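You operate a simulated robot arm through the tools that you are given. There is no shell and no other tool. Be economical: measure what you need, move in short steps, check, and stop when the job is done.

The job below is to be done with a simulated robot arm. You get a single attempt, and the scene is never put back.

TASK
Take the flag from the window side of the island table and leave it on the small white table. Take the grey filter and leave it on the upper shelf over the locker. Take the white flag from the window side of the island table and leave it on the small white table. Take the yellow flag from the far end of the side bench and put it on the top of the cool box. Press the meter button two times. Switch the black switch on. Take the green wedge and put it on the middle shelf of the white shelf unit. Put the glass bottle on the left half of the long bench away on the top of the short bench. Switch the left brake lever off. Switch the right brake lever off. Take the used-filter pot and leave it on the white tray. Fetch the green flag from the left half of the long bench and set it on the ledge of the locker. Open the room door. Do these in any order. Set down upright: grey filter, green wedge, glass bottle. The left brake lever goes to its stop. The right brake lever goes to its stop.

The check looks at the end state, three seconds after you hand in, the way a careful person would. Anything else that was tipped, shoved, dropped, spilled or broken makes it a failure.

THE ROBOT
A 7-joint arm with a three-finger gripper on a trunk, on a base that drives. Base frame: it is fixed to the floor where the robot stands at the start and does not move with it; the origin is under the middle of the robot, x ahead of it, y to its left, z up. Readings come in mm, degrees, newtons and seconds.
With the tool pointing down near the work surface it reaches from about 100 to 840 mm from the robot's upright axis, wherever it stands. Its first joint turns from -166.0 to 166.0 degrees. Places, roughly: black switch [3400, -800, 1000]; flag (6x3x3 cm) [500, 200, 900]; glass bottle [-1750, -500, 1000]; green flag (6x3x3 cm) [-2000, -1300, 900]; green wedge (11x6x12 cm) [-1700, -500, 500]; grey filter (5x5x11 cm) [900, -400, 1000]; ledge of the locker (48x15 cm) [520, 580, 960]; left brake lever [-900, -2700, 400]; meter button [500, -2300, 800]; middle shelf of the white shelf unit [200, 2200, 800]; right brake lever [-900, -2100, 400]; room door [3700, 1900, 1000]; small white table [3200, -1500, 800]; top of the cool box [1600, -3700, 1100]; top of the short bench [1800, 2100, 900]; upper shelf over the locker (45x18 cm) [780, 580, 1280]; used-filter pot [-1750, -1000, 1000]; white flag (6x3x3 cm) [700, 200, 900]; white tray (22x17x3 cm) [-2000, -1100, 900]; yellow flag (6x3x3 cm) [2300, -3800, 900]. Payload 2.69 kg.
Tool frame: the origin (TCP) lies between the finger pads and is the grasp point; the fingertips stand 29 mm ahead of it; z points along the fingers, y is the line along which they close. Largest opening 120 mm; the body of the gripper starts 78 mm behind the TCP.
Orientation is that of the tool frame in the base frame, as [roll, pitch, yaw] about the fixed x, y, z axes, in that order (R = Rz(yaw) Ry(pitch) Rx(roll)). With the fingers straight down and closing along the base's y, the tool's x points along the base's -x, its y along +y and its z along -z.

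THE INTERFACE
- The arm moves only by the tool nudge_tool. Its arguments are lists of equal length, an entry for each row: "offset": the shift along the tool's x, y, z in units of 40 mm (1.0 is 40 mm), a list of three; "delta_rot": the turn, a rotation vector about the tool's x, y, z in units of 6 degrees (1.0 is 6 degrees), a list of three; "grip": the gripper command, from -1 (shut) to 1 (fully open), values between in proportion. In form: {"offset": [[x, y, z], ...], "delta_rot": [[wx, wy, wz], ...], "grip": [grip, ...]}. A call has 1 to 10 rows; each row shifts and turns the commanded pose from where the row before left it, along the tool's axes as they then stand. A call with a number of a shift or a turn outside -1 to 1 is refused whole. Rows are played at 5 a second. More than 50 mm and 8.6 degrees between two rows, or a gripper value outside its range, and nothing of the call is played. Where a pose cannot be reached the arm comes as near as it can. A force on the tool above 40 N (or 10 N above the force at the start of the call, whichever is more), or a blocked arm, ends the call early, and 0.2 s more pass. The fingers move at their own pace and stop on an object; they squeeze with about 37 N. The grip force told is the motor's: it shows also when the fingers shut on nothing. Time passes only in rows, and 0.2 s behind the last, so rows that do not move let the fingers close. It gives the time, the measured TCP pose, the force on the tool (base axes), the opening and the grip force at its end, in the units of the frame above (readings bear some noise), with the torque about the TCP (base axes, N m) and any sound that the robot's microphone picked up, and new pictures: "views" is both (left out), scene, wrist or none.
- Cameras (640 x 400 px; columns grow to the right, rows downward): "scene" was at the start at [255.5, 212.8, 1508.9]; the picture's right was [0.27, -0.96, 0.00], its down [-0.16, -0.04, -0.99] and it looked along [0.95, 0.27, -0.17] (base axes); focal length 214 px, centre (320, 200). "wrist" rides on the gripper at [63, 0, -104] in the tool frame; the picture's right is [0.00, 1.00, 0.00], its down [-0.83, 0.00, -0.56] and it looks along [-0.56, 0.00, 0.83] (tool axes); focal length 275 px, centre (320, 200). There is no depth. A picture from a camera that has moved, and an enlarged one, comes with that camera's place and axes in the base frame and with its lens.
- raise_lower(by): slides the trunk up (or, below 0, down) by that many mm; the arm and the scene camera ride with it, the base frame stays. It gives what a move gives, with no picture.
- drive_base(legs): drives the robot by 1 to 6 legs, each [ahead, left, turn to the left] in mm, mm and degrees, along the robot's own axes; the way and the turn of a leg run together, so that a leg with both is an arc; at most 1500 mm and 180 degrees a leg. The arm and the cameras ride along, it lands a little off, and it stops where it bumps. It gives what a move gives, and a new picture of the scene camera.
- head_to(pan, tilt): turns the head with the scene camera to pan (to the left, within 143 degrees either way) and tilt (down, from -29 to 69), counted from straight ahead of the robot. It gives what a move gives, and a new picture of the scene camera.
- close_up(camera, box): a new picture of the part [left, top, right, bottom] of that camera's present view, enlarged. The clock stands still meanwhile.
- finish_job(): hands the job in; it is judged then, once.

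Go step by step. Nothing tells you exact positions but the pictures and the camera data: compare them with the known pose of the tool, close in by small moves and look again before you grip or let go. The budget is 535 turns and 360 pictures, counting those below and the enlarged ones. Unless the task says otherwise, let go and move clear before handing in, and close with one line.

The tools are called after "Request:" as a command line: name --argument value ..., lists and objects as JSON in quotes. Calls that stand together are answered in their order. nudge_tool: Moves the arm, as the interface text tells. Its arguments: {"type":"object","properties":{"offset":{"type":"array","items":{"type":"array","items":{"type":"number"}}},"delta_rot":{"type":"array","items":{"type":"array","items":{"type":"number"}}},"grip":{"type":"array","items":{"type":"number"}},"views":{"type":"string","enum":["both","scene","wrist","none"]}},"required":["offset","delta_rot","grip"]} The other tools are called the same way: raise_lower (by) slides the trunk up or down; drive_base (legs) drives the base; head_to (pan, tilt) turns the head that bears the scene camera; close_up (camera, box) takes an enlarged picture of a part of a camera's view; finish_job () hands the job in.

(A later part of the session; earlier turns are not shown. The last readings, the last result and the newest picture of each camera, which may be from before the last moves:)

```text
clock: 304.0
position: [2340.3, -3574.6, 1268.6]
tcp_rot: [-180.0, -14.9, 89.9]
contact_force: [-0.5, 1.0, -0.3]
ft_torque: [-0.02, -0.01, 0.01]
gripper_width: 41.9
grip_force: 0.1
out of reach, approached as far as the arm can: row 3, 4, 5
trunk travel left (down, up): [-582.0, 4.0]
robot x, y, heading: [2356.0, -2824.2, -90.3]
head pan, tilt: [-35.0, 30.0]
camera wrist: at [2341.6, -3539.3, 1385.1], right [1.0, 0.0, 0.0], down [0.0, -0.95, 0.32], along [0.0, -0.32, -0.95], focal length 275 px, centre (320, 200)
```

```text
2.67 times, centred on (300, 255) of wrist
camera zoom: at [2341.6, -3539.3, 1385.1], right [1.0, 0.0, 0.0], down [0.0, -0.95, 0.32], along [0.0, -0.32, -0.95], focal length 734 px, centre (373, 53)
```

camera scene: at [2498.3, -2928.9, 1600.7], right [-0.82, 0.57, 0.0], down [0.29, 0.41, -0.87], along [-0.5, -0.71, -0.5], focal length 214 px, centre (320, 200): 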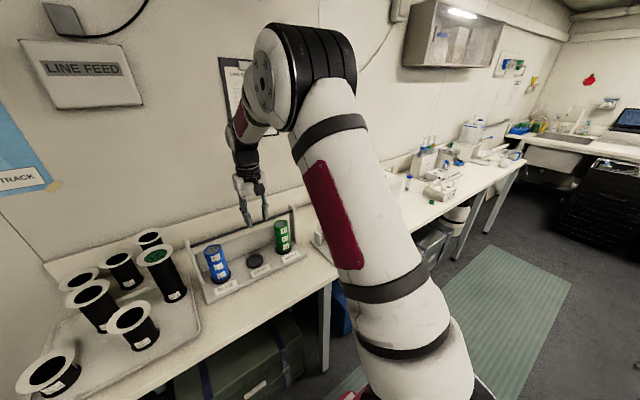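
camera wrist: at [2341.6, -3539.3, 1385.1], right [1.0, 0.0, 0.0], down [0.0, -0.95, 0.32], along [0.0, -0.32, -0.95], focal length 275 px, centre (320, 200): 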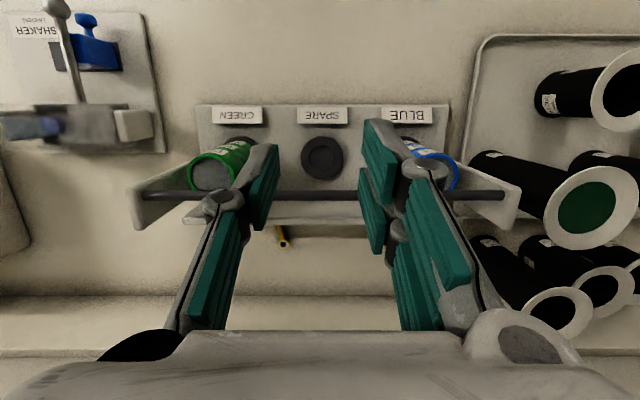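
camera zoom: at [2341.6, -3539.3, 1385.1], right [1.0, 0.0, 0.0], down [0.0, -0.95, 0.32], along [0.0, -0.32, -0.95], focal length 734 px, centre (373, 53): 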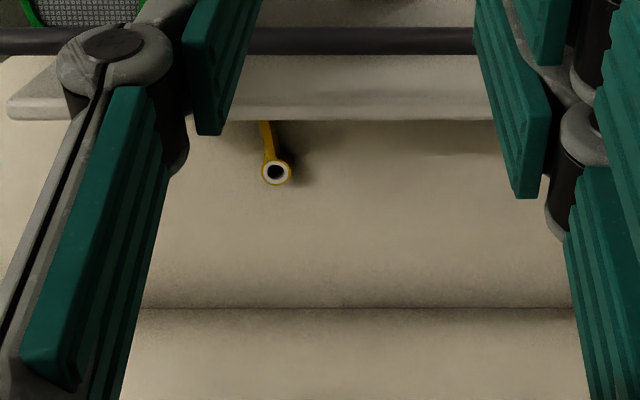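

The flag head is at about (2274,-3782), tail toward the rack. To keep the wrist camera clear of the rack's rod, I'll flip the gripper 180° about its axis first.

Request:
nudge_tool --offset '[[0.5, 0, 0], [0.5, 0, 0], [0.5, 0, 0], [0, 0, 0], [0, 0, 0], [0, 0, 0], [0, 0, 0], [0, 0, 0], [0, 0, 0], [0, 0, 0]]' --delta_rot '[[0, -1, 0], [0, -1, 0], [0, -0.5, 0], [0, 0, 1], [0, 0, 1], [0, 0, 1], [0, 0, 1], [0, 0, 1], [0, 0, 1], [0, 0, 1]]' --grip '[-0.3, -0.3, -0.3, -0.3, -0.3, -0.3, -0.3, -0.3, -0.3, -0.3]' --views "none"

Request:
nudge_tool --offset '[[0, 0, 0], [0, 0, 0], [0, 0, 0], [0, 0, 0], [0, 0, 0], [0, 0, 0], [0, 0, 0], [0, 0, 0], [0, 0, 0], [0, 0, 0]]' --delta_rot '[[0, 0, 1], [0, 0, 1], [0, 0, 1], [0, 0, 1], [0, 0, 1], [0, 0, 1], [0, 0, 1], [0, 0, 1], [0, 0, 1], [0, 0, 1]]' --grip '[-0.3, -0.3, -0.3, -0.3, -0.3, -0.3, -0.3, -0.3, -0.3, -0.3]' --views "none"

Request:
nudge_tool --offset '[[0, 0, 0], [0, 0, 0], [0, 0, 0], [0, 0, 0], [0, 0, 0], [0, 0, 0], [0, 0, 0], [0, 0, 0], [0, 0, 0], [0, 0, 0]]' --delta_rot '[[0, 0, 1], [0, 0, 1], [0, 0, 1], [0, 0, 1], [0, 0, 1], [0, 0, 1], [0, 0, 1], [0, 0, 1], [0, 0, 1], [0, 0, 1]]' --grip '[-0.3, -0.3, -0.3, -0.3, -0.3, -0.3, -0.3, -0.3, -0.3, -0.3]' --views "both"

```text
clock: 306.2
position: [2340.8, -3517.3, 1277.3]
tcp_rot: [180.0, 0.1, 48.0]
contact_force: [-0.7, 0.0, 0.2]
ft_torque: [-0.01, -0.02, -0.04]
gripper_width: 41.8
grip_force: 0.0
trunk travel left (down, up): [-582.0, 4.0]
robot x, y, heading: [2360.2, -2827.4, -90.1]
head pan, tilt: [-35.0, 30.0]
```

```text
clock: 308.4
position: [2342.1, -3517.1, 1275.9]
tcp_rot: [179.9, -0.1, -12.2]
contact_force: [-0.6, 0.5, -0.1]
ft_torque: [0.0, -0.01, 0.0]
gripper_width: 42.1
grip_force: 0.2
trunk travel left (down, up): [-582.0, 4.0]
robot x, y, heading: [2359.7, -2823.7, -90.0]
head pan, tilt: [-35.0, 30.0]
```

```text
clock: 310.6
position: [2340.6, -3515.8, 1277.0]
tcp_rot: [180.0, -0.1, -72.2]
contact_force: [0.2, 0.6, 0.5]
ft_torque: [-0.01, 0.03, 0.03]
gripper_width: 42.0
grip_force: 0.0
trunk travel left (down, up): [-582.0, 4.0]
robot x, y, heading: [2359.4, -2819.2, -90.2]
head pan, tilt: [-35.0, 30.0]
camera scene: at [2498.3, -2929.0, 1600.7], right [-0.82, 0.57, 0.0], down [0.29, 0.41, -0.87], along [-0.5, -0.71, -0.5], focal length 214 px, centre (320, 200)
camera wrist: at [2361.6, -3575.2, 1381.3], right [-0.95, -0.31, 0.0], down [-0.26, 0.79, 0.55], along [-0.17, 0.53, -0.83], focal length 275 px, centre (320, 200)
```

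scene: 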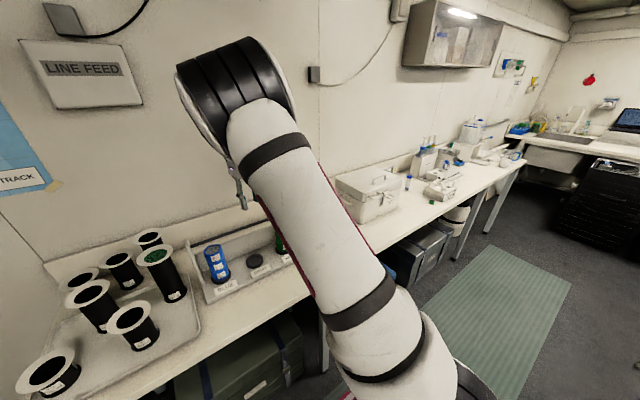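
wrist: 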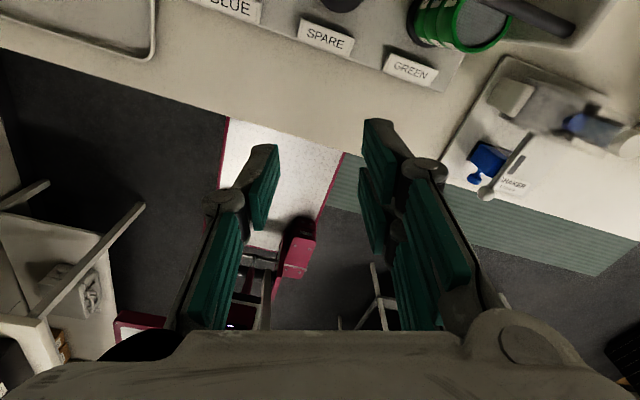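

Finishing the flip, then tilting toward the wall and moving above the approach line.

Request:
nudge_tool --offset '[[0, 0.5, 0], [0, 0.6, 0], [0.8, 0.5, 0], [0.8, 0, 0], [0.7, 0, 0], [0, 0, 0], [0, 0, 0], [0, 0, 0]]' --delta_rot '[[0, 0, 1], [0, 0, 1], [0, 0, 1], [0, 1, 0], [0, 1, 0], [0, 1, 0], [0, 1, 0], [0, 1, 0]]' --grip '[-0.3, -0.3, -0.3, -0.3, -0.3, -0.3, -0.3, -0.3]' --views "both"

```text
clock: 312.4
position: [2282.0, -3621.2, 1281.0]
tcp_rot: [-180.0, -30.3, -90.1]
contact_force: [-0.6, 0.5, -0.4]
ft_torque: [-0.02, 0.0, 0.03]
gripper_width: 42.0
grip_force: 0.0
trunk travel left (down, up): [-582.0, 4.0]
robot x, y, heading: [2360.2, -2824.9, -90.0]
head pan, tilt: [-35.0, 30.0]
camera scene: at [2498.3, -2929.1, 1600.7], right [-0.82, 0.57, 0.0], down [0.29, 0.41, -0.87], along [-0.5, -0.71, -0.5], focal length 214 px, centre (320, 200)
camera wrist: at [2282.9, -3621.9, 1401.9], right [-1.0, 0.0, 0.0], down [0.0, 1.0, 0.06], along [0.0, 0.06, -1.0], focal length 275 px, centre (320, 200)
```

scene: 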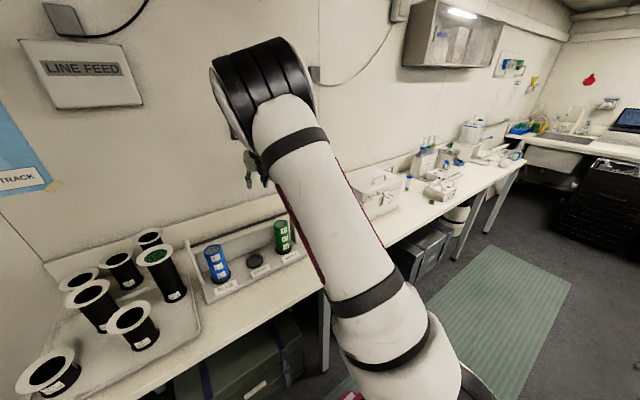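
wrist: 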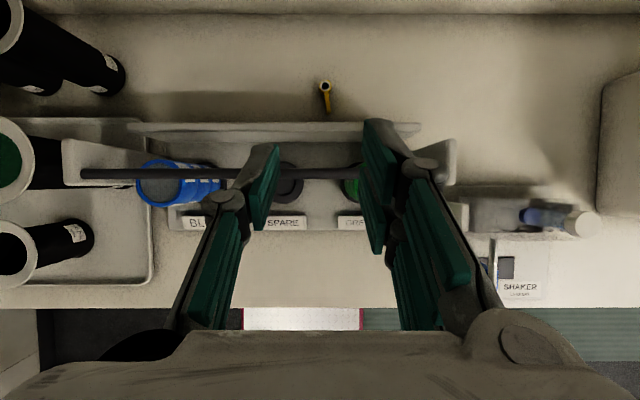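

Clear straight-down view: flag head at about (2274,-3787). Descending along the tilted axis behind the rack.

Request:
nudge_tool --offset '[[-0.11, 0.03, 0.97], [-0.11, 0.03, 0.97], [-0.11, 0.03, 0.97], [-0.11, 0.03, 0.97], [-0.11, 0.03, 0.97], [-0.11, 0.03, 0.97], [-0.11, 0.03, 0.97]]' --delta_rot '[[0, 0, 0], [0, 0, 0], [0, 0, 0], [0, 0, 0], [0, 0, 0], [0, 0, 0], [0, 0, 0]]' --grip '[-0.3, -0.3, -0.3, -0.3, -0.3, -0.3, -0.3]' --views "both"

```text
clock: 314.0
position: [2271.5, -3733.9, 1031.6]
tcp_rot: [-179.9, -30.3, -90.1]
contact_force: [-0.9, -9.9, 3.4]
ft_torque: [0.97, -0.01, 0.23]
gripper_width: 42.3
grip_force: 0.1
trunk travel left (down, up): [-582.0, 4.0]
robot x, y, heading: [2362.5, -2822.1, -90.0]
head pan, tilt: [-35.0, 30.0]
camera scene: at [2498.3, -2929.5, 1600.5], right [-0.82, 0.57, 0.0], down [0.29, 0.41, -0.87], along [-0.5, -0.71, -0.5], focal length 214 px, centre (320, 200)
camera wrist: at [2273.6, -3734.3, 1153.1], right [-1.0, 0.0, 0.0], down [0.0, 1.0, 0.06], along [0.0, 0.06, -1.0], focal length 275 px, centre (320, 200)
```

scene: 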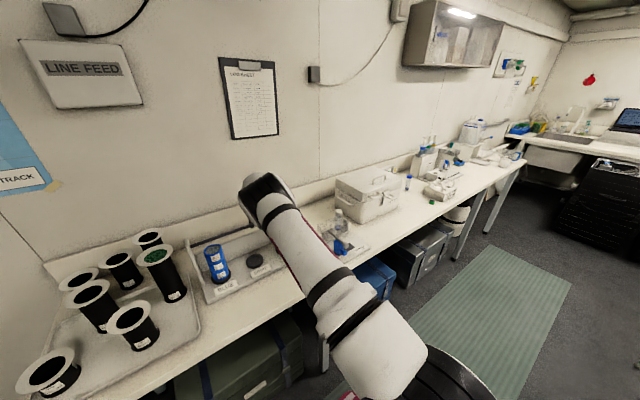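
wrist: 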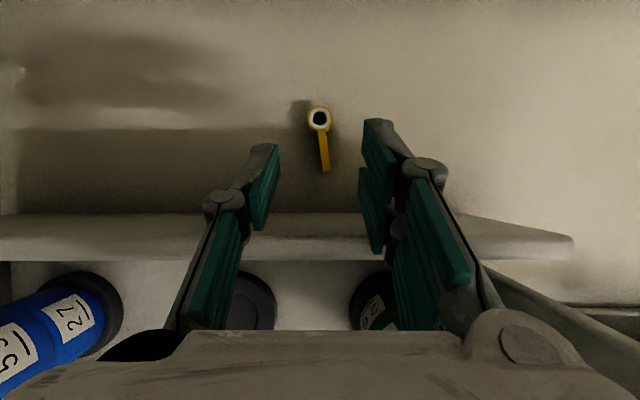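

There's ~10 N of sideways contact – likely the rack's rod against the wrist. Backing up immediately to re-check.

Request:
nudge_tool --offset '[[0.3, 0, -0.3], [0.3, 0, -0.8], [0.11, 0, -0.97], [0.11, 0, -0.97], [0.11, 0, -0.97]]' --delta_rot '[[0, 0, 0], [0, 0, 0], [0, 0, 0], [0, 0, 0], [0, 0, 0]]' --grip '[-0.3, -0.3, -0.3, -0.3, -0.3]' --views "both"

```text
clock: 315.2
position: [2275.6, -3678.4, 1185.7]
tcp_rot: [180.0, -30.1, -90.0]
contact_force: [-0.9, -0.1, -1.0]
ft_torque: [0.01, 0.02, 0.01]
gripper_width: 41.6
grip_force: 0.0
trunk travel left (down, up): [-582.0, 4.0]
robot x, y, heading: [2356.5, -2823.2, -90.2]
head pan, tilt: [-35.0, 30.0]
camera scene: at [2498.3, -2929.2, 1600.7], right [-0.82, 0.57, 0.0], down [0.29, 0.41, -0.87], along [-0.5, -0.71, -0.5], focal length 214 px, centre (320, 200)
camera wrist: at [2276.7, -3680.3, 1307.3], right [-1.0, 0.0, 0.0], down [0.0, 1.0, 0.07], along [0.0, 0.07, -1.0], focal length 275 px, centre (320, 200)
```

scene: 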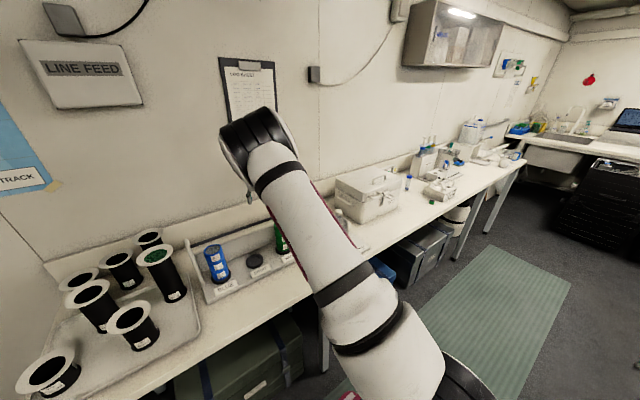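
wrist: 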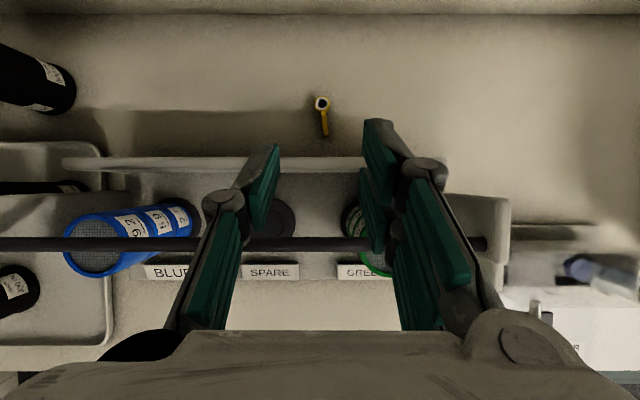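

The rod is at about z=1102, y=-3633. I'll pull the arm back, drive the base ~125 mm closer (the base platform is low and fits), and use a much steeper tool angle.

Request:
nudge_tool --offset '[[-0.5, 0, -0.8], [-0.8, 0, -0.5], [-0.9, 0, -0.3], [-0.9, 0, 0], [-0.9, 0, 0], [-0.5, 0, 0]]' --delta_rot '[[0, 0, 0], [0, 0, 0], [0, -1, 0], [0, -1, 0], [0, -1, 0], [0, 0, 0]]' --grip '[-0.3, -0.3, -0.3, -0.3, -0.3, -0.3]' --views "none"

Request:
drive_base --legs '[[125, 0, 0]]'

```text
clock: 316.6
position: [2274.8, -3488.3, 1168.2]
tcp_rot: [-179.8, -12.1, -90.0]
contact_force: [0.6, -1.0, 0.0]
ft_torque: [0.02, 0.02, 0.01]
gripper_width: 41.9
grip_force: 0.0
trunk travel left (down, up): [-582.0, 4.0]
robot x, y, heading: [2355.4, -2822.7, -89.9]
head pan, tilt: [-35.0, 30.0]
```

```text
clock: 317.9
position: [2273.2, -3611.3, 1168.2]
tcp_rot: [-180.0, -12.1, -90.0]
contact_force: [0.7, 0.1, 0.3]
ft_torque: [0.0, 0.01, 0.01]
gripper_width: 42.0
grip_force: 0.2
trunk travel left (down, up): [-582.0, 4.0]
robot x, y, heading: [2358.8, -2949.7, -89.9]
head pan, tilt: [-35.0, 30.0]
camera scene: at [2498.1, -3053.4, 1600.7], right [-0.82, 0.57, 0.0], down [0.29, 0.41, -0.87], along [-0.5, -0.71, -0.5], focal length 214 px, centre (320, 200)
```

scene: 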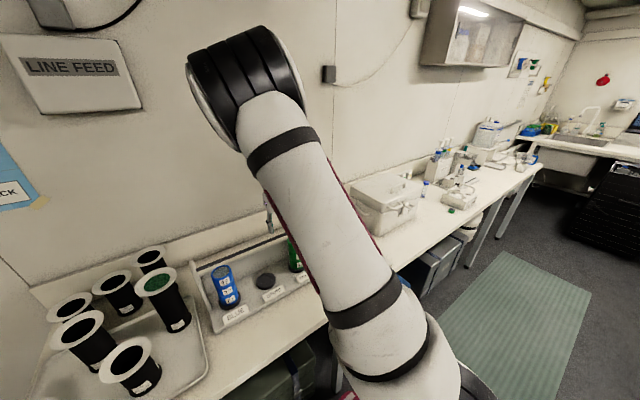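

Request:
nudge_tool --offset '[[0.2, 0, -0.97], [0.9, 0, 0.19], [0.9, 0, 0.19], [0.9, 0, 0.19], [0.9, 0, 0.19], [0.9, 0, 0.19]]' --delta_rot '[[0, 0, 0], [0, 0, 0], [0, 0, 0], [0, 0, 0], [0, 0, 0], [0, 0, 0]]' --grip '[-0.3, -0.3, -0.3, -0.3, -0.3, -0.3]' --views "both"

```text
clock: 319.3
position: [2272.4, -3797.0, 1209.2]
tcp_rot: [-180.0, -12.1, -90.3]
contact_force: [0.4, -0.5, 0.1]
ft_torque: [0.0, 0.03, -0.01]
gripper_width: 41.9
grip_force: 0.0
trunk travel left (down, up): [-582.0, 4.0]
robot x, y, heading: [2358.6, -2950.0, -90.0]
head pan, tilt: [-35.0, 30.0]
camera scene: at [2498.3, -3053.3, 1600.6], right [-0.82, 0.57, 0.0], down [0.29, 0.41, -0.87], along [-0.5, -0.71, -0.5], focal length 214 px, centre (320, 200)
camera wrist: at [2274.3, -3835.2, 1322.5], right [-1.0, 0.0, 0.0], down [0.0, 0.93, 0.37], along [0.0, 0.37, -0.93], focal length 275 px, centre (320, 200)
```

scene: 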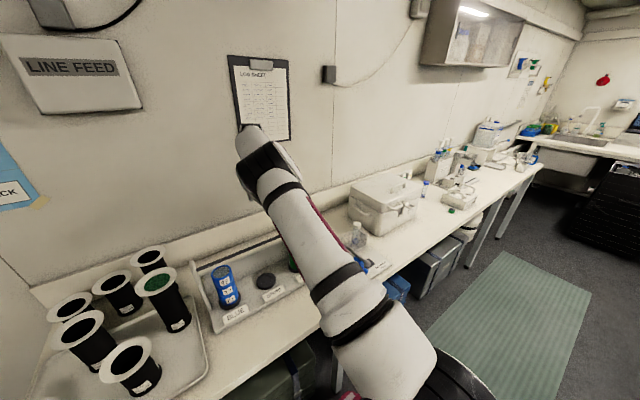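
wrist: 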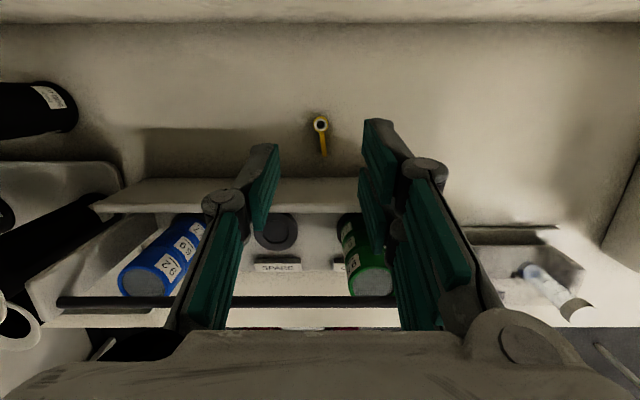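

Request:
nudge_tool --offset '[[-0.24, 0, 0.97], [-0.22, 0, 0.97], [-0.22, 0, 0.97], [-0.22, 0, 0.97], [-0.22, 0, 0.97], [-0.22, 0, 0.97]]' --delta_rot '[[0, 0, 0], [0, 0, 0], [0, 0, 0], [0, 0, 0], [0, 0, 0], [0, 0, 0]]' --grip '[-0.2, -0.2, -0.2, -0.2, -0.2, -0.2]' --views "wrist"

```text
clock: 320.7
position: [2274.1, -3793.4, 969.6]
tcp_rot: [180.0, -12.2, -90.1]
contact_force: [-0.3, -0.1, -0.1]
ft_torque: [-0.04, 0.03, -0.01]
gripper_width: 47.8
grip_force: 0.0
trunk travel left (down, up): [-582.0, 4.0]
robot x, y, heading: [2360.2, -2947.1, -90.2]
head pan, tilt: [-35.0, 30.0]
camera wrist: at [2274.3, -3831.8, 1085.2], right [-1.0, 0.0, 0.0], down [0.0, 0.93, 0.37], along [0.0, 0.37, -0.93], focal length 275 px, centre (320, 200)
```

wrist: 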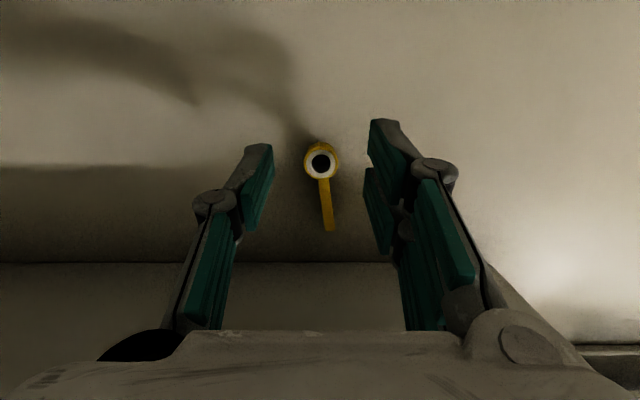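

Aligned above the head. Lowering to grip height and closing.

Request:
nudge_tool --offset '[[-0.1, 0, 0.45], [-0.07, 0, 0.35], [0, 0, 0], [0, 0, 0], [0, 0, 0]]' --delta_rot '[[0, 0, 0], [0, 0, 0], [0, 0, 0], [0, 0, 0], [0, 0, 0]]' --grip '[-0.2, -0.2, -1, -1, -1]' --views "wrist"

```text
clock: 321.9
position: [2274.3, -3792.8, 936.2]
tcp_rot: [-179.9, -12.1, -90.1]
contact_force: [0.9, -0.4, -0.1]
ft_torque: [0.01, 0.0, 0.02]
gripper_width: 21.0
grip_force: 37.3
trunk travel left (down, up): [-582.0, 4.0]
robot x, y, heading: [2357.8, -2951.1, -90.1]
head pan, tilt: [-35.0, 30.0]
camera wrist: at [2275.5, -3831.7, 1051.8], right [-1.0, 0.0, 0.0], down [0.0, 0.93, 0.37], along [0.0, 0.37, -0.93], focal length 275 px, centre (320, 200)
```

wrist: 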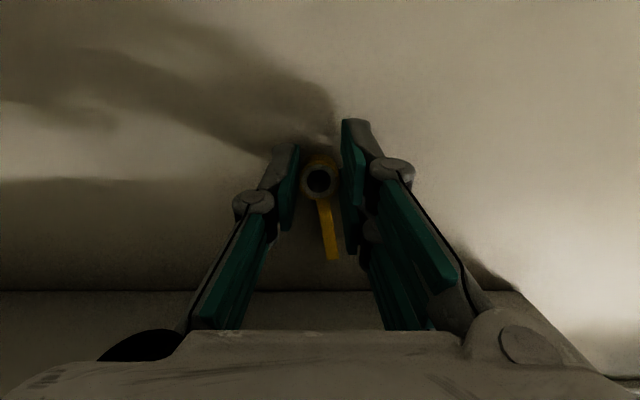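

Gripped. Lifting straight up, well above the rod, then retracting.

Request:
nudge_tool --offset '[[0.22, 0, -0.97], [0.22, 0, -0.97], [0.22, 0, -0.97], [0.22, 0, -0.97], [0.22, 0, -0.97], [0.22, 0, -0.97], [0.22, 0, -0.97], [0.22, 0, -0.97]]' --delta_rot '[[0, 0, 0], [0, 0, 0], [0, 0, 0], [0, 0, 0], [0, 0, 0], [0, 0, 0], [0, 0, 0], [0, 0, 0]]' --grip '[-1, -1, -1, -1, -1, -1, -1, -1]' --views "wrist"

Request:
nudge_tool --offset '[[-0.95, 0, -0.2], [-0.95, 0, -0.2], [-0.95, 0, -0.2], [-0.95, 0, -0.2], [-0.95, 0, -0.2], [-0.95, 0, -0.2], [-0.95, 0, -0.2], [-0.95, 0, -0.2], [-0.95, 0, -0.2], [-0.95, 0, -0.2]]' --delta_rot '[[0, -0.2, 0], [0, -0.2, 0], [0, -0.2, 0], [0, -0.2, 0], [0, -0.2, 0], [0, -0.2, 0], [0, -0.2, 0], [0, -0.2, 0], [0, -0.2, 0], [0, -0.2, 0]]' --grip '[-1, -1, -1, -1, -1, -1, -1, -1, -1, -1]' --views "scene"

```text
clock: 323.7
position: [2274.8, -3793.9, 1257.4]
tcp_rot: [-180.0, -12.1, -90.1]
contact_force: [-0.7, 0.3, -0.2]
ft_torque: [-0.03, 0.01, 0.0]
gripper_width: 20.5
grip_force: 36.9
trunk travel left (down, up): [-582.0, 4.0]
robot x, y, heading: [2358.4, -2947.5, -90.3]
head pan, tilt: [-35.0, 30.0]
camera wrist: at [2275.2, -3832.7, 1373.0], right [-1.0, 0.0, 0.0], down [0.0, 0.93, 0.37], along [0.0, 0.37, -0.93], focal length 275 px, centre (320, 200)
```

wrist: 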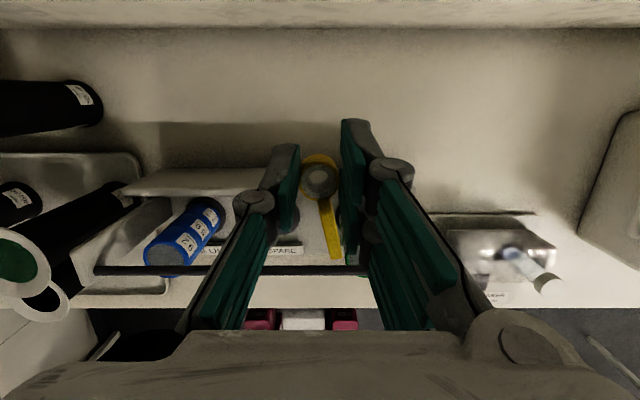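

```text
clock: 325.9
position: [2274.1, -3409.6, 1292.0]
tcp_rot: [-180.0, 0.1, -90.1]
contact_force: [-0.4, -1.0, -0.3]
ft_torque: [-0.02, 0.0, -0.02]
gripper_width: 20.2
grip_force: 36.4
trunk travel left (down, up): [-582.0, 4.0]
robot x, y, heading: [2356.5, -2950.5, -90.4]
head pan, tilt: [-35.0, 30.0]
camera scene: at [2498.3, -3053.8, 1600.7], right [-0.82, 0.57, 0.0], down [0.29, 0.41, -0.87], along [-0.5, -0.71, -0.5], focal length 214 px, centre (320, 200)
```

scene: 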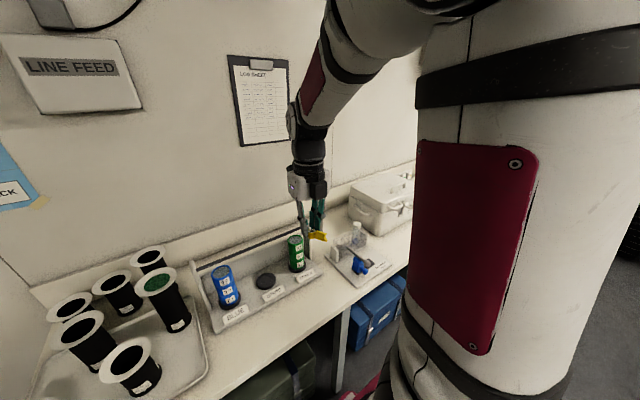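

The rack is undisturbed and the flag is held. Checking the floor to the right before sliding toward the cool box.

Request:
head_to --pan -75 --tilt 40

Request:
head_to --pan -110 --tilt 35

```text
clock: 326.9
position: [2274.2, -3411.1, 1292.7]
tcp_rot: [179.9, -0.2, -90.0]
contact_force: [0.3, 0.0, 0.0]
ft_torque: [-0.02, -0.01, 0.01]
gripper_width: 20.2
grip_force: 36.3
trunk travel left (down, up): [-582.0, 4.0]
robot x, y, heading: [2355.5, -2948.1, -90.3]
head pan, tilt: [-75.0, 40.0]
camera scene: at [2467.9, -3001.4, 1585.3], right [-0.26, 0.97, 0.0], down [0.62, 0.17, -0.77], along [-0.74, -0.2, -0.64], focal length 214 px, centre (320, 200)
```

scene: 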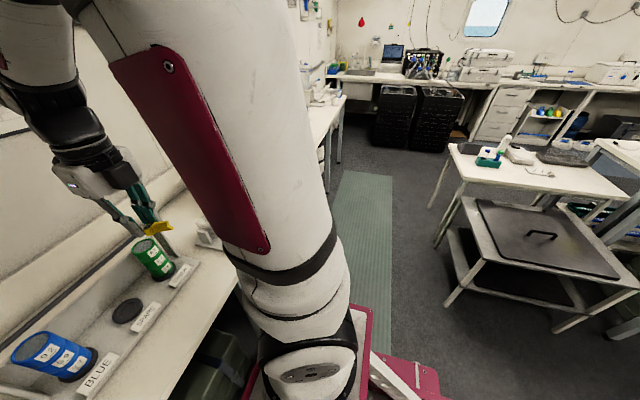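

```text
clock: 327.9
position: [2273.8, -3409.8, 1291.8]
tcp_rot: [-179.9, -0.1, -90.1]
contact_force: [-0.6, 0.8, -0.4]
ft_torque: [-0.01, -0.01, -0.04]
gripper_width: 21.0
grip_force: 36.9
trunk travel left (down, up): [-582.0, 4.0]
robot x, y, heading: [2354.6, -2946.5, -90.1]
head pan, tilt: [-110.0, 35.0]
camera scene: at [2467.4, -2949.3, 1592.9], right [0.34, 0.94, 0.0], down [0.54, -0.2, -0.82], along [-0.77, 0.28, -0.57], focal length 214 px, centre (320, 200)
```

scene: 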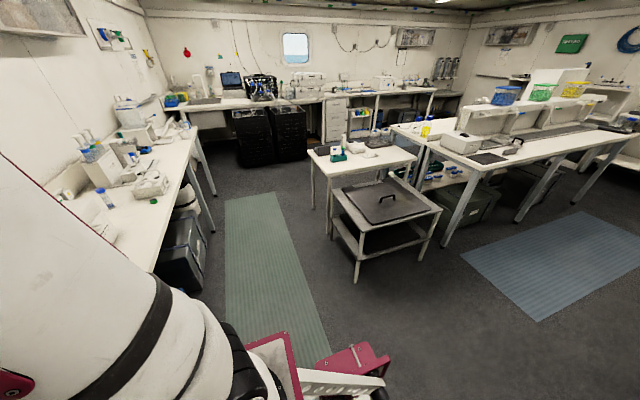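

The cart's nearest leg is near (1544,-2283); sliding along y=-2950 leaves clearance. Sliding right 620 mm.

Request:
drive_base --legs '[[-20, 0, 0], [0, -620, 0]]'

Request:
head_to --pan 0 --tilt 38

Request:
close_up --camera "wrist" --box '[0, 0, 640, 400]'

```text
clock: 331.8
position: [1643.3, -3387.2, 1292.4]
tcp_rot: [179.9, -0.1, -90.4]
contact_force: [1.5, -0.5, 0.5]
ft_torque: [0.0, -0.03, -0.03]
gripper_width: 21.4
grip_force: 37.3
trunk travel left (down, up): [-582.0, 4.0]
robot x, y, heading: [1733.6, -2923.3, -90.7]
head pan, tilt: [-110.0, 35.0]
camera scene: at [1840.0, -2926.9, 1592.9], right [0.35, 0.94, 0.0], down [0.54, -0.2, -0.82], along [-0.77, 0.29, -0.57], focal length 214 px, centre (320, 200)
```

scene: 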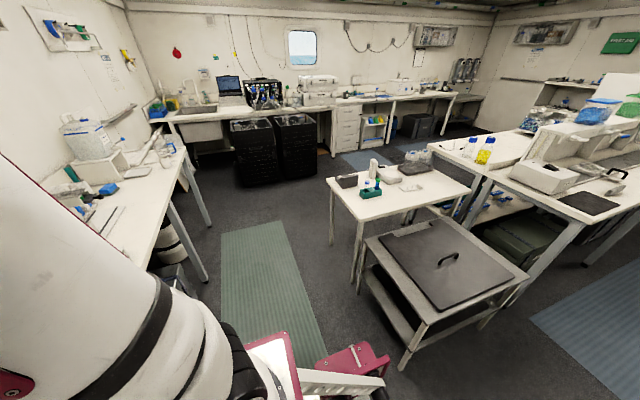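

```text
clock: 333.7
position: [1642.2, -3387.7, 1291.9]
tcp_rot: [179.9, -0.2, -90.4]
contact_force: [1.3, -0.3, 0.4]
ft_torque: [0.0, 0.0, 0.05]
gripper_width: 21.1
grip_force: 37.8
trunk travel left (down, up): [-582.0, 4.0]
robot x, y, heading: [1729.8, -2924.8, -90.4]
head pan, tilt: [0.0, 38.0]
camera scene: at [1921.9, -3043.9, 1588.3], right [-1.0, 0.01, 0.0], down [0.0, 0.62, -0.79], along [-0.01, -0.79, -0.62], focal length 214 px, centre (320, 200)
```

scene: 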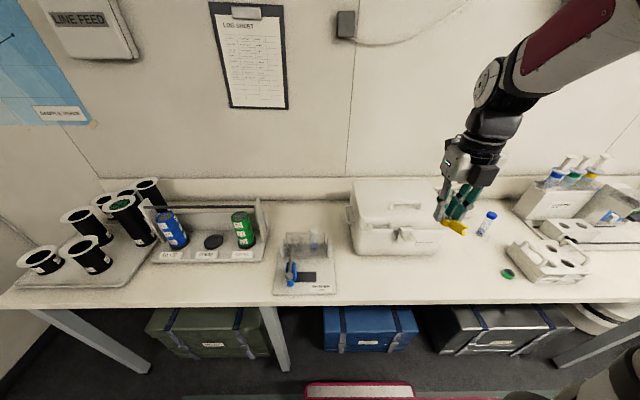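

```text
1.00 times, centred on (320, 200) of wrist (not enlarged: the box is as wide or as high as the picture)
camera zoom: at [1644.1, -3448.8, 1396.1], right [-1.0, 0.0, 0.0], down [0.0, 0.83, 0.55], along [0.0, 0.55, -0.83], focal length 275 px, centre (320, 200)
```

zoom: 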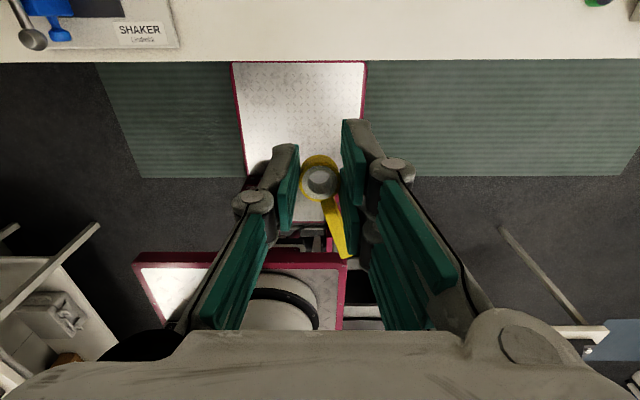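

Request:
close_up --camera "scene" --box '[330, 150, 480, 270]'

```text
3.33 times, centred on (405, 210) of scene
camera zoom: at [1921.9, -3043.9, 1588.3], right [-1.0, 0.01, 0.0], down [0.0, 0.62, -0.79], along [-0.01, -0.79, -0.62], focal length 715 px, centre (37, 167)
```

zoom: 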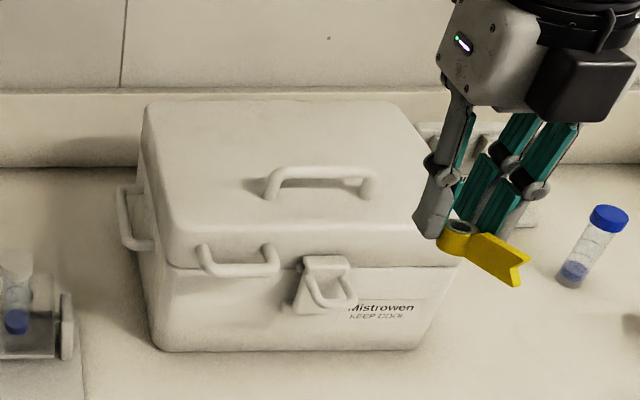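

Cool box lid spans roughly x 1455–1775, y -3818…-3575, z≈1087, with a bail handle in front. I'll set the flag on the back-left part at about (1690,-3755).

Request:
nudge_tool --offset '[[0.93, -0.12, 0], [0.93, -0.12, 0], [0.93, -0.12, 0], [0.93, -0.12, 0], [0.93, -0.12, 0], [0.93, -0.12, 0], [0.93, -0.12, 0.1], [0.93, -0.12, 0.1], [0.93, -0.12, 0.2], [0.93, -0.12, 0.3]]' --delta_rot '[[0, 0.2, 0], [0, 0.2, 0], [0, 0.2, 0], [0, 0.2, 0], [0, 0.2, 0], [0, 0.2, 0], [0, 0.2, 0], [0, 0.2, 0], [0, 0.2, 0], [0, 0.2, 0]]' --grip '[-1, -1, -1, -1, -1, -1, -1, -1, -1, -1]' --views "both"

```text
clock: 335.9
position: [1688.4, -3762.6, 1301.8]
tcp_rot: [-179.9, -12.1, -90.5]
contact_force: [1.0, 0.4, -0.1]
ft_torque: [-0.03, 0.06, 0.01]
gripper_width: 21.2
grip_force: 36.9
trunk travel left (down, up): [-582.0, 4.0]
robot x, y, heading: [1735.0, -2922.7, -90.7]
head pan, tilt: [0.0, 38.0]
camera scene: at [1922.2, -3043.8, 1588.2], right [-1.0, 0.01, 0.0], down [0.0, 0.62, -0.79], along [-0.01, -0.79, -0.62], focal length 214 px, centre (320, 200)
camera wrist: at [1689.1, -3800.5, 1415.1], right [-1.0, 0.0, 0.0], down [0.0, 0.93, 0.37], along [0.0, 0.37, -0.93], focal length 275 px, centre (320, 200)
```

scene: 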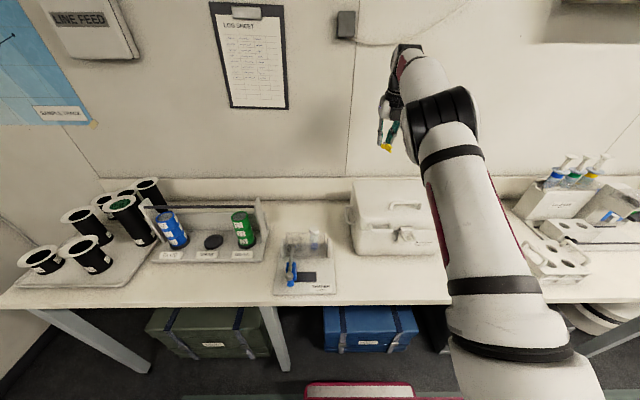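
wrist: 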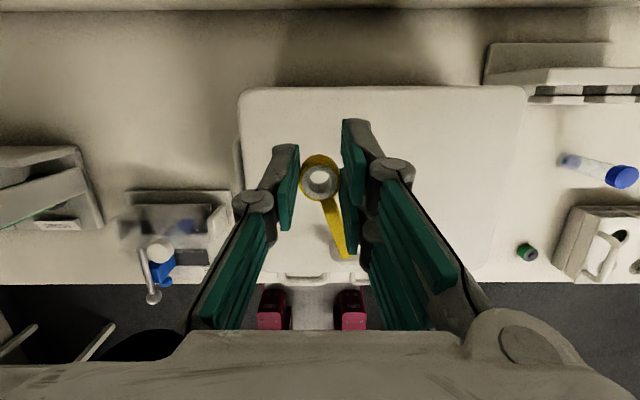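

Request:
nudge_tool --offset '[[-0.21, 0.5, 0.9], [-0.21, 0.2, 0.97], [-0.21, 0, 0.97], [-0.21, 0, 0.97], [-0.02, 0, 0.1], [-0.02, 0, 0.1], [0, 0, 0]]' --delta_rot '[[0, 0, 0], [0, 0, 0], [0, 0, 0], [0, 0, 0], [0, 0, 0], [0, 0, 0], [0, 0, 0]]' --grip '[-1, -1, -1, -1, -1, -1, -1]' --views "both"

```text
clock: 337.5
position: [1660.7, -3761.1, 1136.4]
tcp_rot: [-180.0, -12.2, -90.4]
contact_force: [0.2, -0.5, -0.7]
ft_torque: [-0.01, 0.0, -0.01]
gripper_width: 21.0
grip_force: 37.0
trunk travel left (down, up): [-582.0, 4.0]
robot x, y, heading: [1734.2, -2926.3, -90.6]
head pan, tilt: [0.0, 38.0]
camera scene: at [1922.0, -3044.0, 1588.3], right [-1.0, 0.01, 0.0], down [0.0, 0.62, -0.79], along [-0.01, -0.79, -0.62], focal length 214 px, centre (320, 200)
camera wrist: at [1662.1, -3798.8, 1251.1], right [-1.0, 0.0, 0.0], down [0.0, 0.93, 0.37], along [0.0, 0.37, -0.93], focal length 275 px, centre (320, 200)
```

scene: 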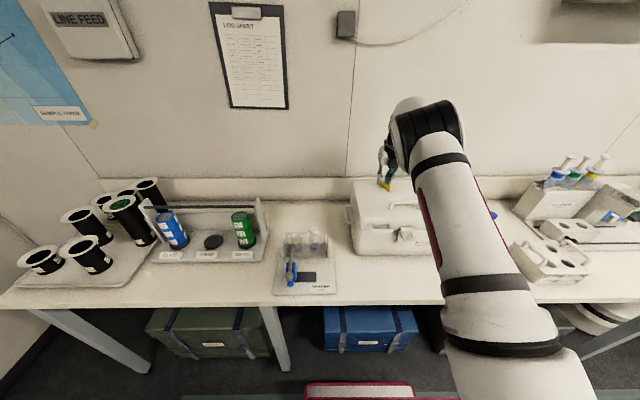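
wrist: 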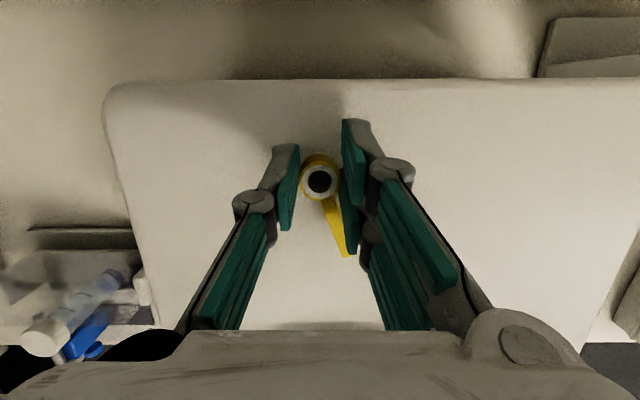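

Request:
nudge_tool --offset '[[-0.02, 0, 0.1], [-0.02, 0, 0.1], [-0.02, 0, 0.1], [-0.02, 0, 0.08], [0, 0, 0]]' --delta_rot '[[0, 0, 0], [0, 0, 0], [0, 0, 0], [0, 0, 0], [0, 0, 0]]' --grip '[-1, -1, -1, -1, -1]' --views "wrist"

```text
clock: 338.3
position: [1661.2, -3764.1, 1133.0]
tcp_rot: [179.9, -12.8, -90.3]
contact_force: [-0.1, 0.0, 8.7]
ft_torque: [0.03, 0.02, -0.02]
gripper_width: 20.9
grip_force: 37.7
trunk travel left (down, up): [-582.0, 4.0]
robot x, y, heading: [1733.9, -2926.5, -90.4]
head pan, tilt: [0.0, 38.0]
stopped in row 3: the force on the tool passed its limit at 46 N (the readings are from after the stop); the commanded pose is now the measured one
camera wrist: at [1662.2, -3800.2, 1247.5], right [-1.0, 0.0, 0.0], down [0.0, 0.93, 0.36], along [0.0, 0.36, -0.93], focal length 275 px, centre (320, 200)
```

wrist: 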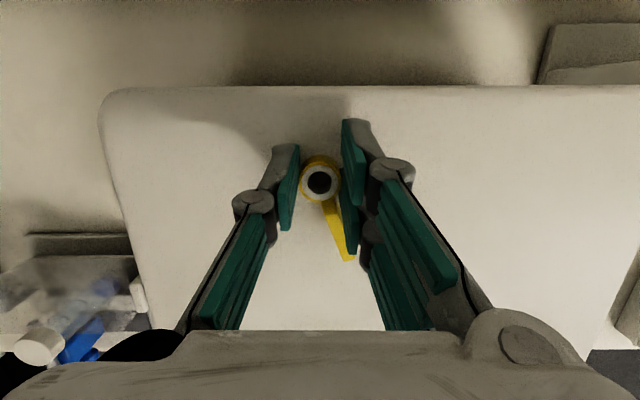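

Contact with the lid at TCP z=1133. Releasing and rising.

Request:
nudge_tool --offset '[[0, 0, 0], [0, 0, 0], [0.1, 0, -0.5], [0.2, 0, -0.97], [0.2, 0, -0.97]]' --delta_rot '[[0, 0, 0], [0, 0, 0], [0, 0, 0], [0, 0, 0], [0, 0, 0]]' --grip '[-0.3, -0.3, -0.3, -0.3, -0.3]' --views "wrist"

```text
clock: 339.5
position: [1659.6, -3760.6, 1227.9]
tcp_rot: [-180.0, -12.6, -90.4]
contact_force: [0.7, -0.4, 0.8]
ft_torque: [0.0, 0.02, 0.03]
gripper_width: 42.2
grip_force: 0.1
trunk travel left (down, up): [-582.0, 4.0]
robot x, y, heading: [1732.2, -2927.3, -90.2]
head pan, tilt: [0.0, 38.0]
camera wrist: at [1660.6, -3798.5, 1343.6], right [-1.0, 0.0, 0.0], down [0.0, 0.93, 0.36], along [0.0, 0.36, -0.93], focal length 275 px, centre (320, 200)
```

wrist: 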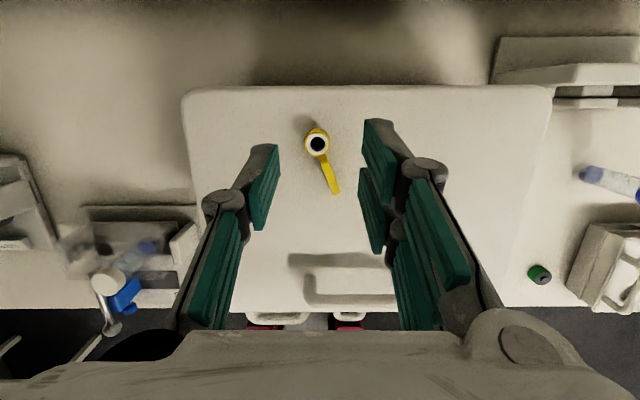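

Yellow flag is on the cool box lid. Retracting and un-flipping the gripper.

Request:
nudge_tool --offset '[[-0.95, 0, -0.2], [-0.95, 0, -0.2], [-0.95, 0, -0.2], [-0.95, 0, -0.2], [-0.95, 0, -0.2], [-0.95, 0, -0.2], [-0.95, 0, -0.2], [-0.95, 0, 0], [-0.95, 0, 0], [-0.95, 0, 0]]' --delta_rot '[[0, -0.21, 0], [0, -0.21, 0], [0, -0.21, 0], [0, -0.21, 0], [0, -0.21, 0], [0, -0.21, 0], [0, -0.21, 0], [0, -0.21, 0], [0, -0.21, 0], [0, -0.21, 0]]' --grip '[-1, -1, -1, -1, -1, -1, -1, -1, -1, -1]' --views "none"

Request:
nudge_tool --offset '[[0, 0, 0], [0, 0, 0], [0, 0, 0], [0, 0, 0], [0, 0, 0], [0, 0, 0], [0, 0, 0], [0, 0, 0], [0, 0, 0], [0, 0, 0]]' --delta_rot '[[0, 0, -1], [0, 0, -1], [0, 0, -1], [0, 0, -1], [0, 0, -1], [0, 0, -1], [0, 0, -1], [0, 0, -1], [0, 0, -1], [0, 0, -1]]' --grip '[-1, -1, -1, -1, -1, -1, -1, -1, -1, -1]' --views "none"

Request:
nudge_tool --offset '[[0, 0, 0], [0, 0, 0], [0, 0, 0], [0, 0, 0], [0, 0, 0], [0, 0, 0], [0, 0, 0], [0, 0, 0], [0, 0, 0], [0, 0, 0]]' --delta_rot '[[0, 0, -1], [0, 0, -1], [0, 0, -1], [0, 0, -1], [0, 0, -1], [0, 0, -1], [0, 0, -1], [0, 0, -1], [0, 0, -1], [0, 0, -1]]' --grip '[-1, -1, -1, -1, -1, -1, -1, -1, -1, -1]' --views "none"

Request:
nudge_tool --offset '[[0, 0, 0], [0, 0, 0], [0, 0, 0], [0, 0, 0], [0, 0, 0], [0, 0, 0], [0, 0, 0], [0, 0, 0], [0, 0, 0], [0, 0, 0]]' --delta_rot '[[0, 0, -1], [0, 0, -1], [0, 0, -1], [0, 0, -1], [0, 0, -1], [0, 0, -1], [0, 0, -1], [0, 0, -1], [0, 0, -1], [0, 0, -1]]' --grip '[-1, -1, -1, -1, -1, -1, -1, -1, -1, -1]' --views "none"

Request:
head_to --pan -95 --tilt 30

Request:
close_up --camera "scene" --box '[340, 80, 620, 255]'

```text
clock: 341.7
position: [1664.6, -3374.3, 1236.6]
tcp_rot: [-179.9, 0.0, -90.3]
contact_force: [0.6, -0.4, -0.5]
ft_torque: [0.05, 0.04, 0.0]
gripper_width: 0.5
grip_force: 28.1
trunk travel left (down, up): [-582.0, 4.0]
robot x, y, heading: [1730.0, -2921.2, -90.3]
head pan, tilt: [0.0, 38.0]
```

```text
clock: 343.9
position: [1663.7, -3377.1, 1240.3]
tcp_rot: [180.0, 0.0, -30.3]
contact_force: [0.6, 0.0, 0.2]
ft_torque: [-0.02, 0.02, -0.01]
gripper_width: 0.0
grip_force: 28.8
trunk travel left (down, up): [-582.0, 4.0]
robot x, y, heading: [1731.6, -2919.9, -90.4]
head pan, tilt: [0.0, 38.0]
```

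```text
clock: 346.1
position: [1661.9, -3376.0, 1239.8]
tcp_rot: [-180.0, 0.0, 29.9]
contact_force: [0.2, 0.6, 0.2]
ft_torque: [0.0, 0.0, -0.01]
gripper_width: 0.0
grip_force: 28.6
trunk travel left (down, up): [-582.0, 4.0]
robot x, y, heading: [1732.5, -2926.5, -90.5]
head pan, tilt: [0.0, 38.0]
```

```text
clock: 348.3
position: [1663.1, -3375.0, 1238.9]
tcp_rot: [-180.0, 0.0, 89.8]
contact_force: [-0.3, 0.6, -0.1]
ft_torque: [0.02, -0.02, 0.0]
gripper_width: 0.0
grip_force: 28.3
trunk travel left (down, up): [-582.0, 4.0]
robot x, y, heading: [1730.2, -2926.5, -90.5]
head pan, tilt: [0.0, 38.0]
```

```text
clock: 350.0
position: [1662.8, -3376.1, 1239.4]
tcp_rot: [-180.0, 0.0, 89.6]
contact_force: [0.0, 0.2, -0.2]
ft_torque: [0.0, 0.01, 0.0]
gripper_width: 0.0
grip_force: 28.5
trunk travel left (down, up): [-582.0, 4.0]
robot x, y, heading: [1726.1, -2926.1, -90.2]
head pan, tilt: [-95.0, 30.0]
camera scene: at [1832.5, -2949.1, 1600.7], right [0.09, 1.0, 0.0], down [0.5, -0.05, -0.87], along [-0.86, 0.08, -0.5], focal length 214 px, centre (320, 200)
```

scene: 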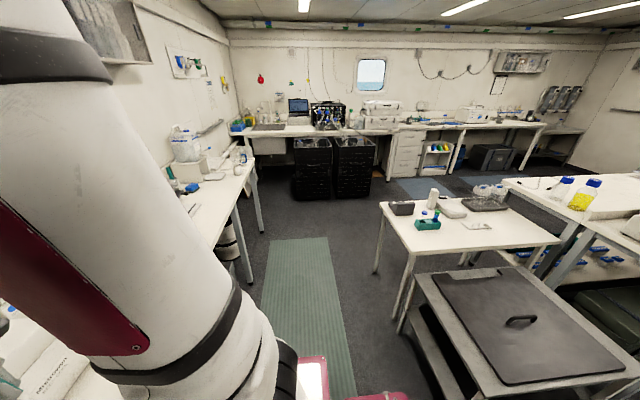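

```text
2.29 times, centred on (480, 168) of scene
camera zoom: at [1832.5, -2949.1, 1600.7], right [0.09, 1.0, 0.0], down [0.5, -0.05, -0.87], along [-0.86, 0.08, -0.5], focal length 490 px, centre (-46, 274)
```

zoom: 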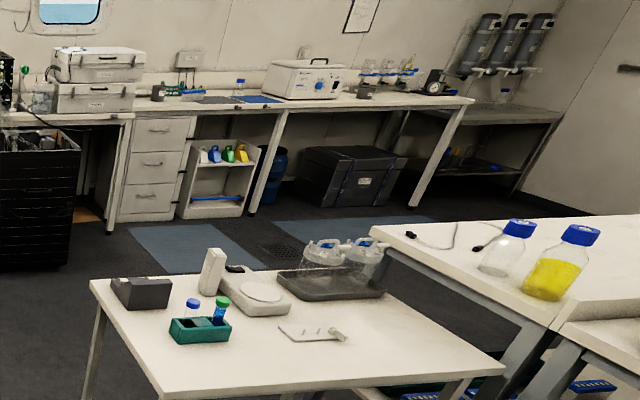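

The meter looks to be the grey box on the small table, and the two black bins carry the brake levers. I'll turn to face -x and drive along the rug.

Request:
drive_base --legs '[[0, 0, -90], [1500, 0, 0], [220, 0, 0]]'

Request:
head_to --pan -10 --tilt 35

```text
clock: 362.6
position: [-429.7, -2726.5, 1239.7]
tcp_rot: [180.0, 0.0, -4.1]
contact_force: [-0.2, 0.5, -0.2]
ft_torque: [0.0, -0.01, 0.0]
gripper_width: 0.1
grip_force: 28.3
trunk travel left (down, up): [-582.0, 4.0]
robot x, y, heading: [17.7, -2824.0, 175.7]
head pan, tilt: [-95.0, 30.0]
camera scene: at [-9.0, -2922.9, 1600.7], right [0.99, -0.16, 0.0], down [-0.08, -0.49, -0.87], along [0.14, 0.86, -0.5], focal length 214 px, centre (320, 200)
```

scene: 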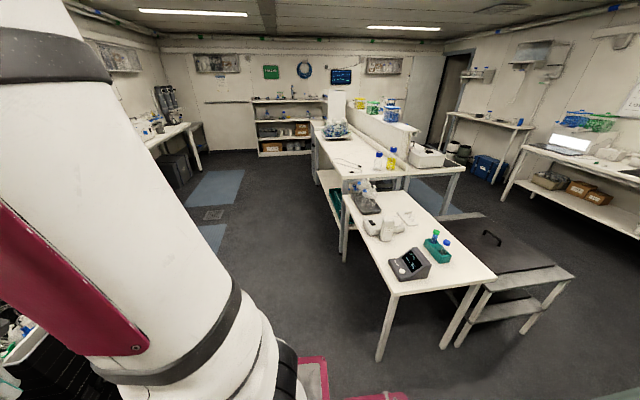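

```text
clock: 364.2
position: [-428.6, -2725.4, 1240.1]
tcp_rot: [180.0, 0.1, -4.0]
contact_force: [-0.1, -0.3, 0.8]
ft_torque: [0.0, 0.0, 0.03]
gripper_width: 0.0
grip_force: 28.5
trunk travel left (down, up): [-582.0, 4.0]
robot x, y, heading: [17.9, -2822.5, 175.8]
head pan, tilt: [-10.0, 35.0]
camera scene: at [-108.9, -2990.7, 1592.9], right [0.24, 0.97, 0.0], down [0.56, -0.14, -0.82], along [-0.79, 0.2, -0.57], focal length 214 px, centre (320, 200)
```

scene: 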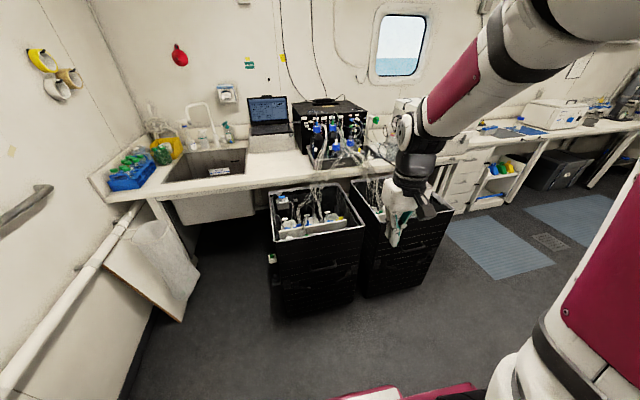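

Request:
close_up --camera "scene" --box '[250, 170, 460, 310]'

```text
2.86 times, centred on (355, 240) of scene
camera zoom: at [-108.9, -2990.7, 1592.9], right [0.24, 0.97, 0.0], down [0.56, -0.14, -0.82], along [-0.79, 0.2, -0.57], focal length 613 px, centre (220, 86)
```

zoom: 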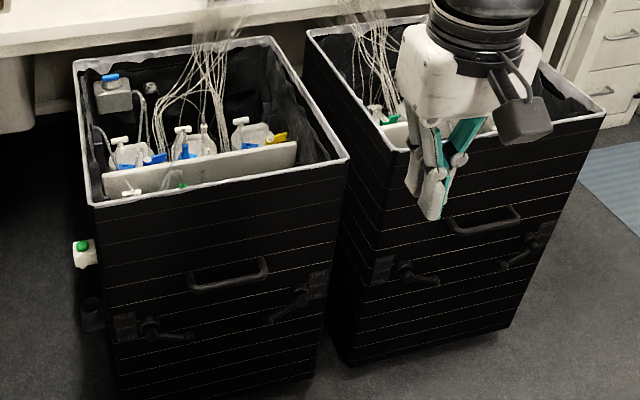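

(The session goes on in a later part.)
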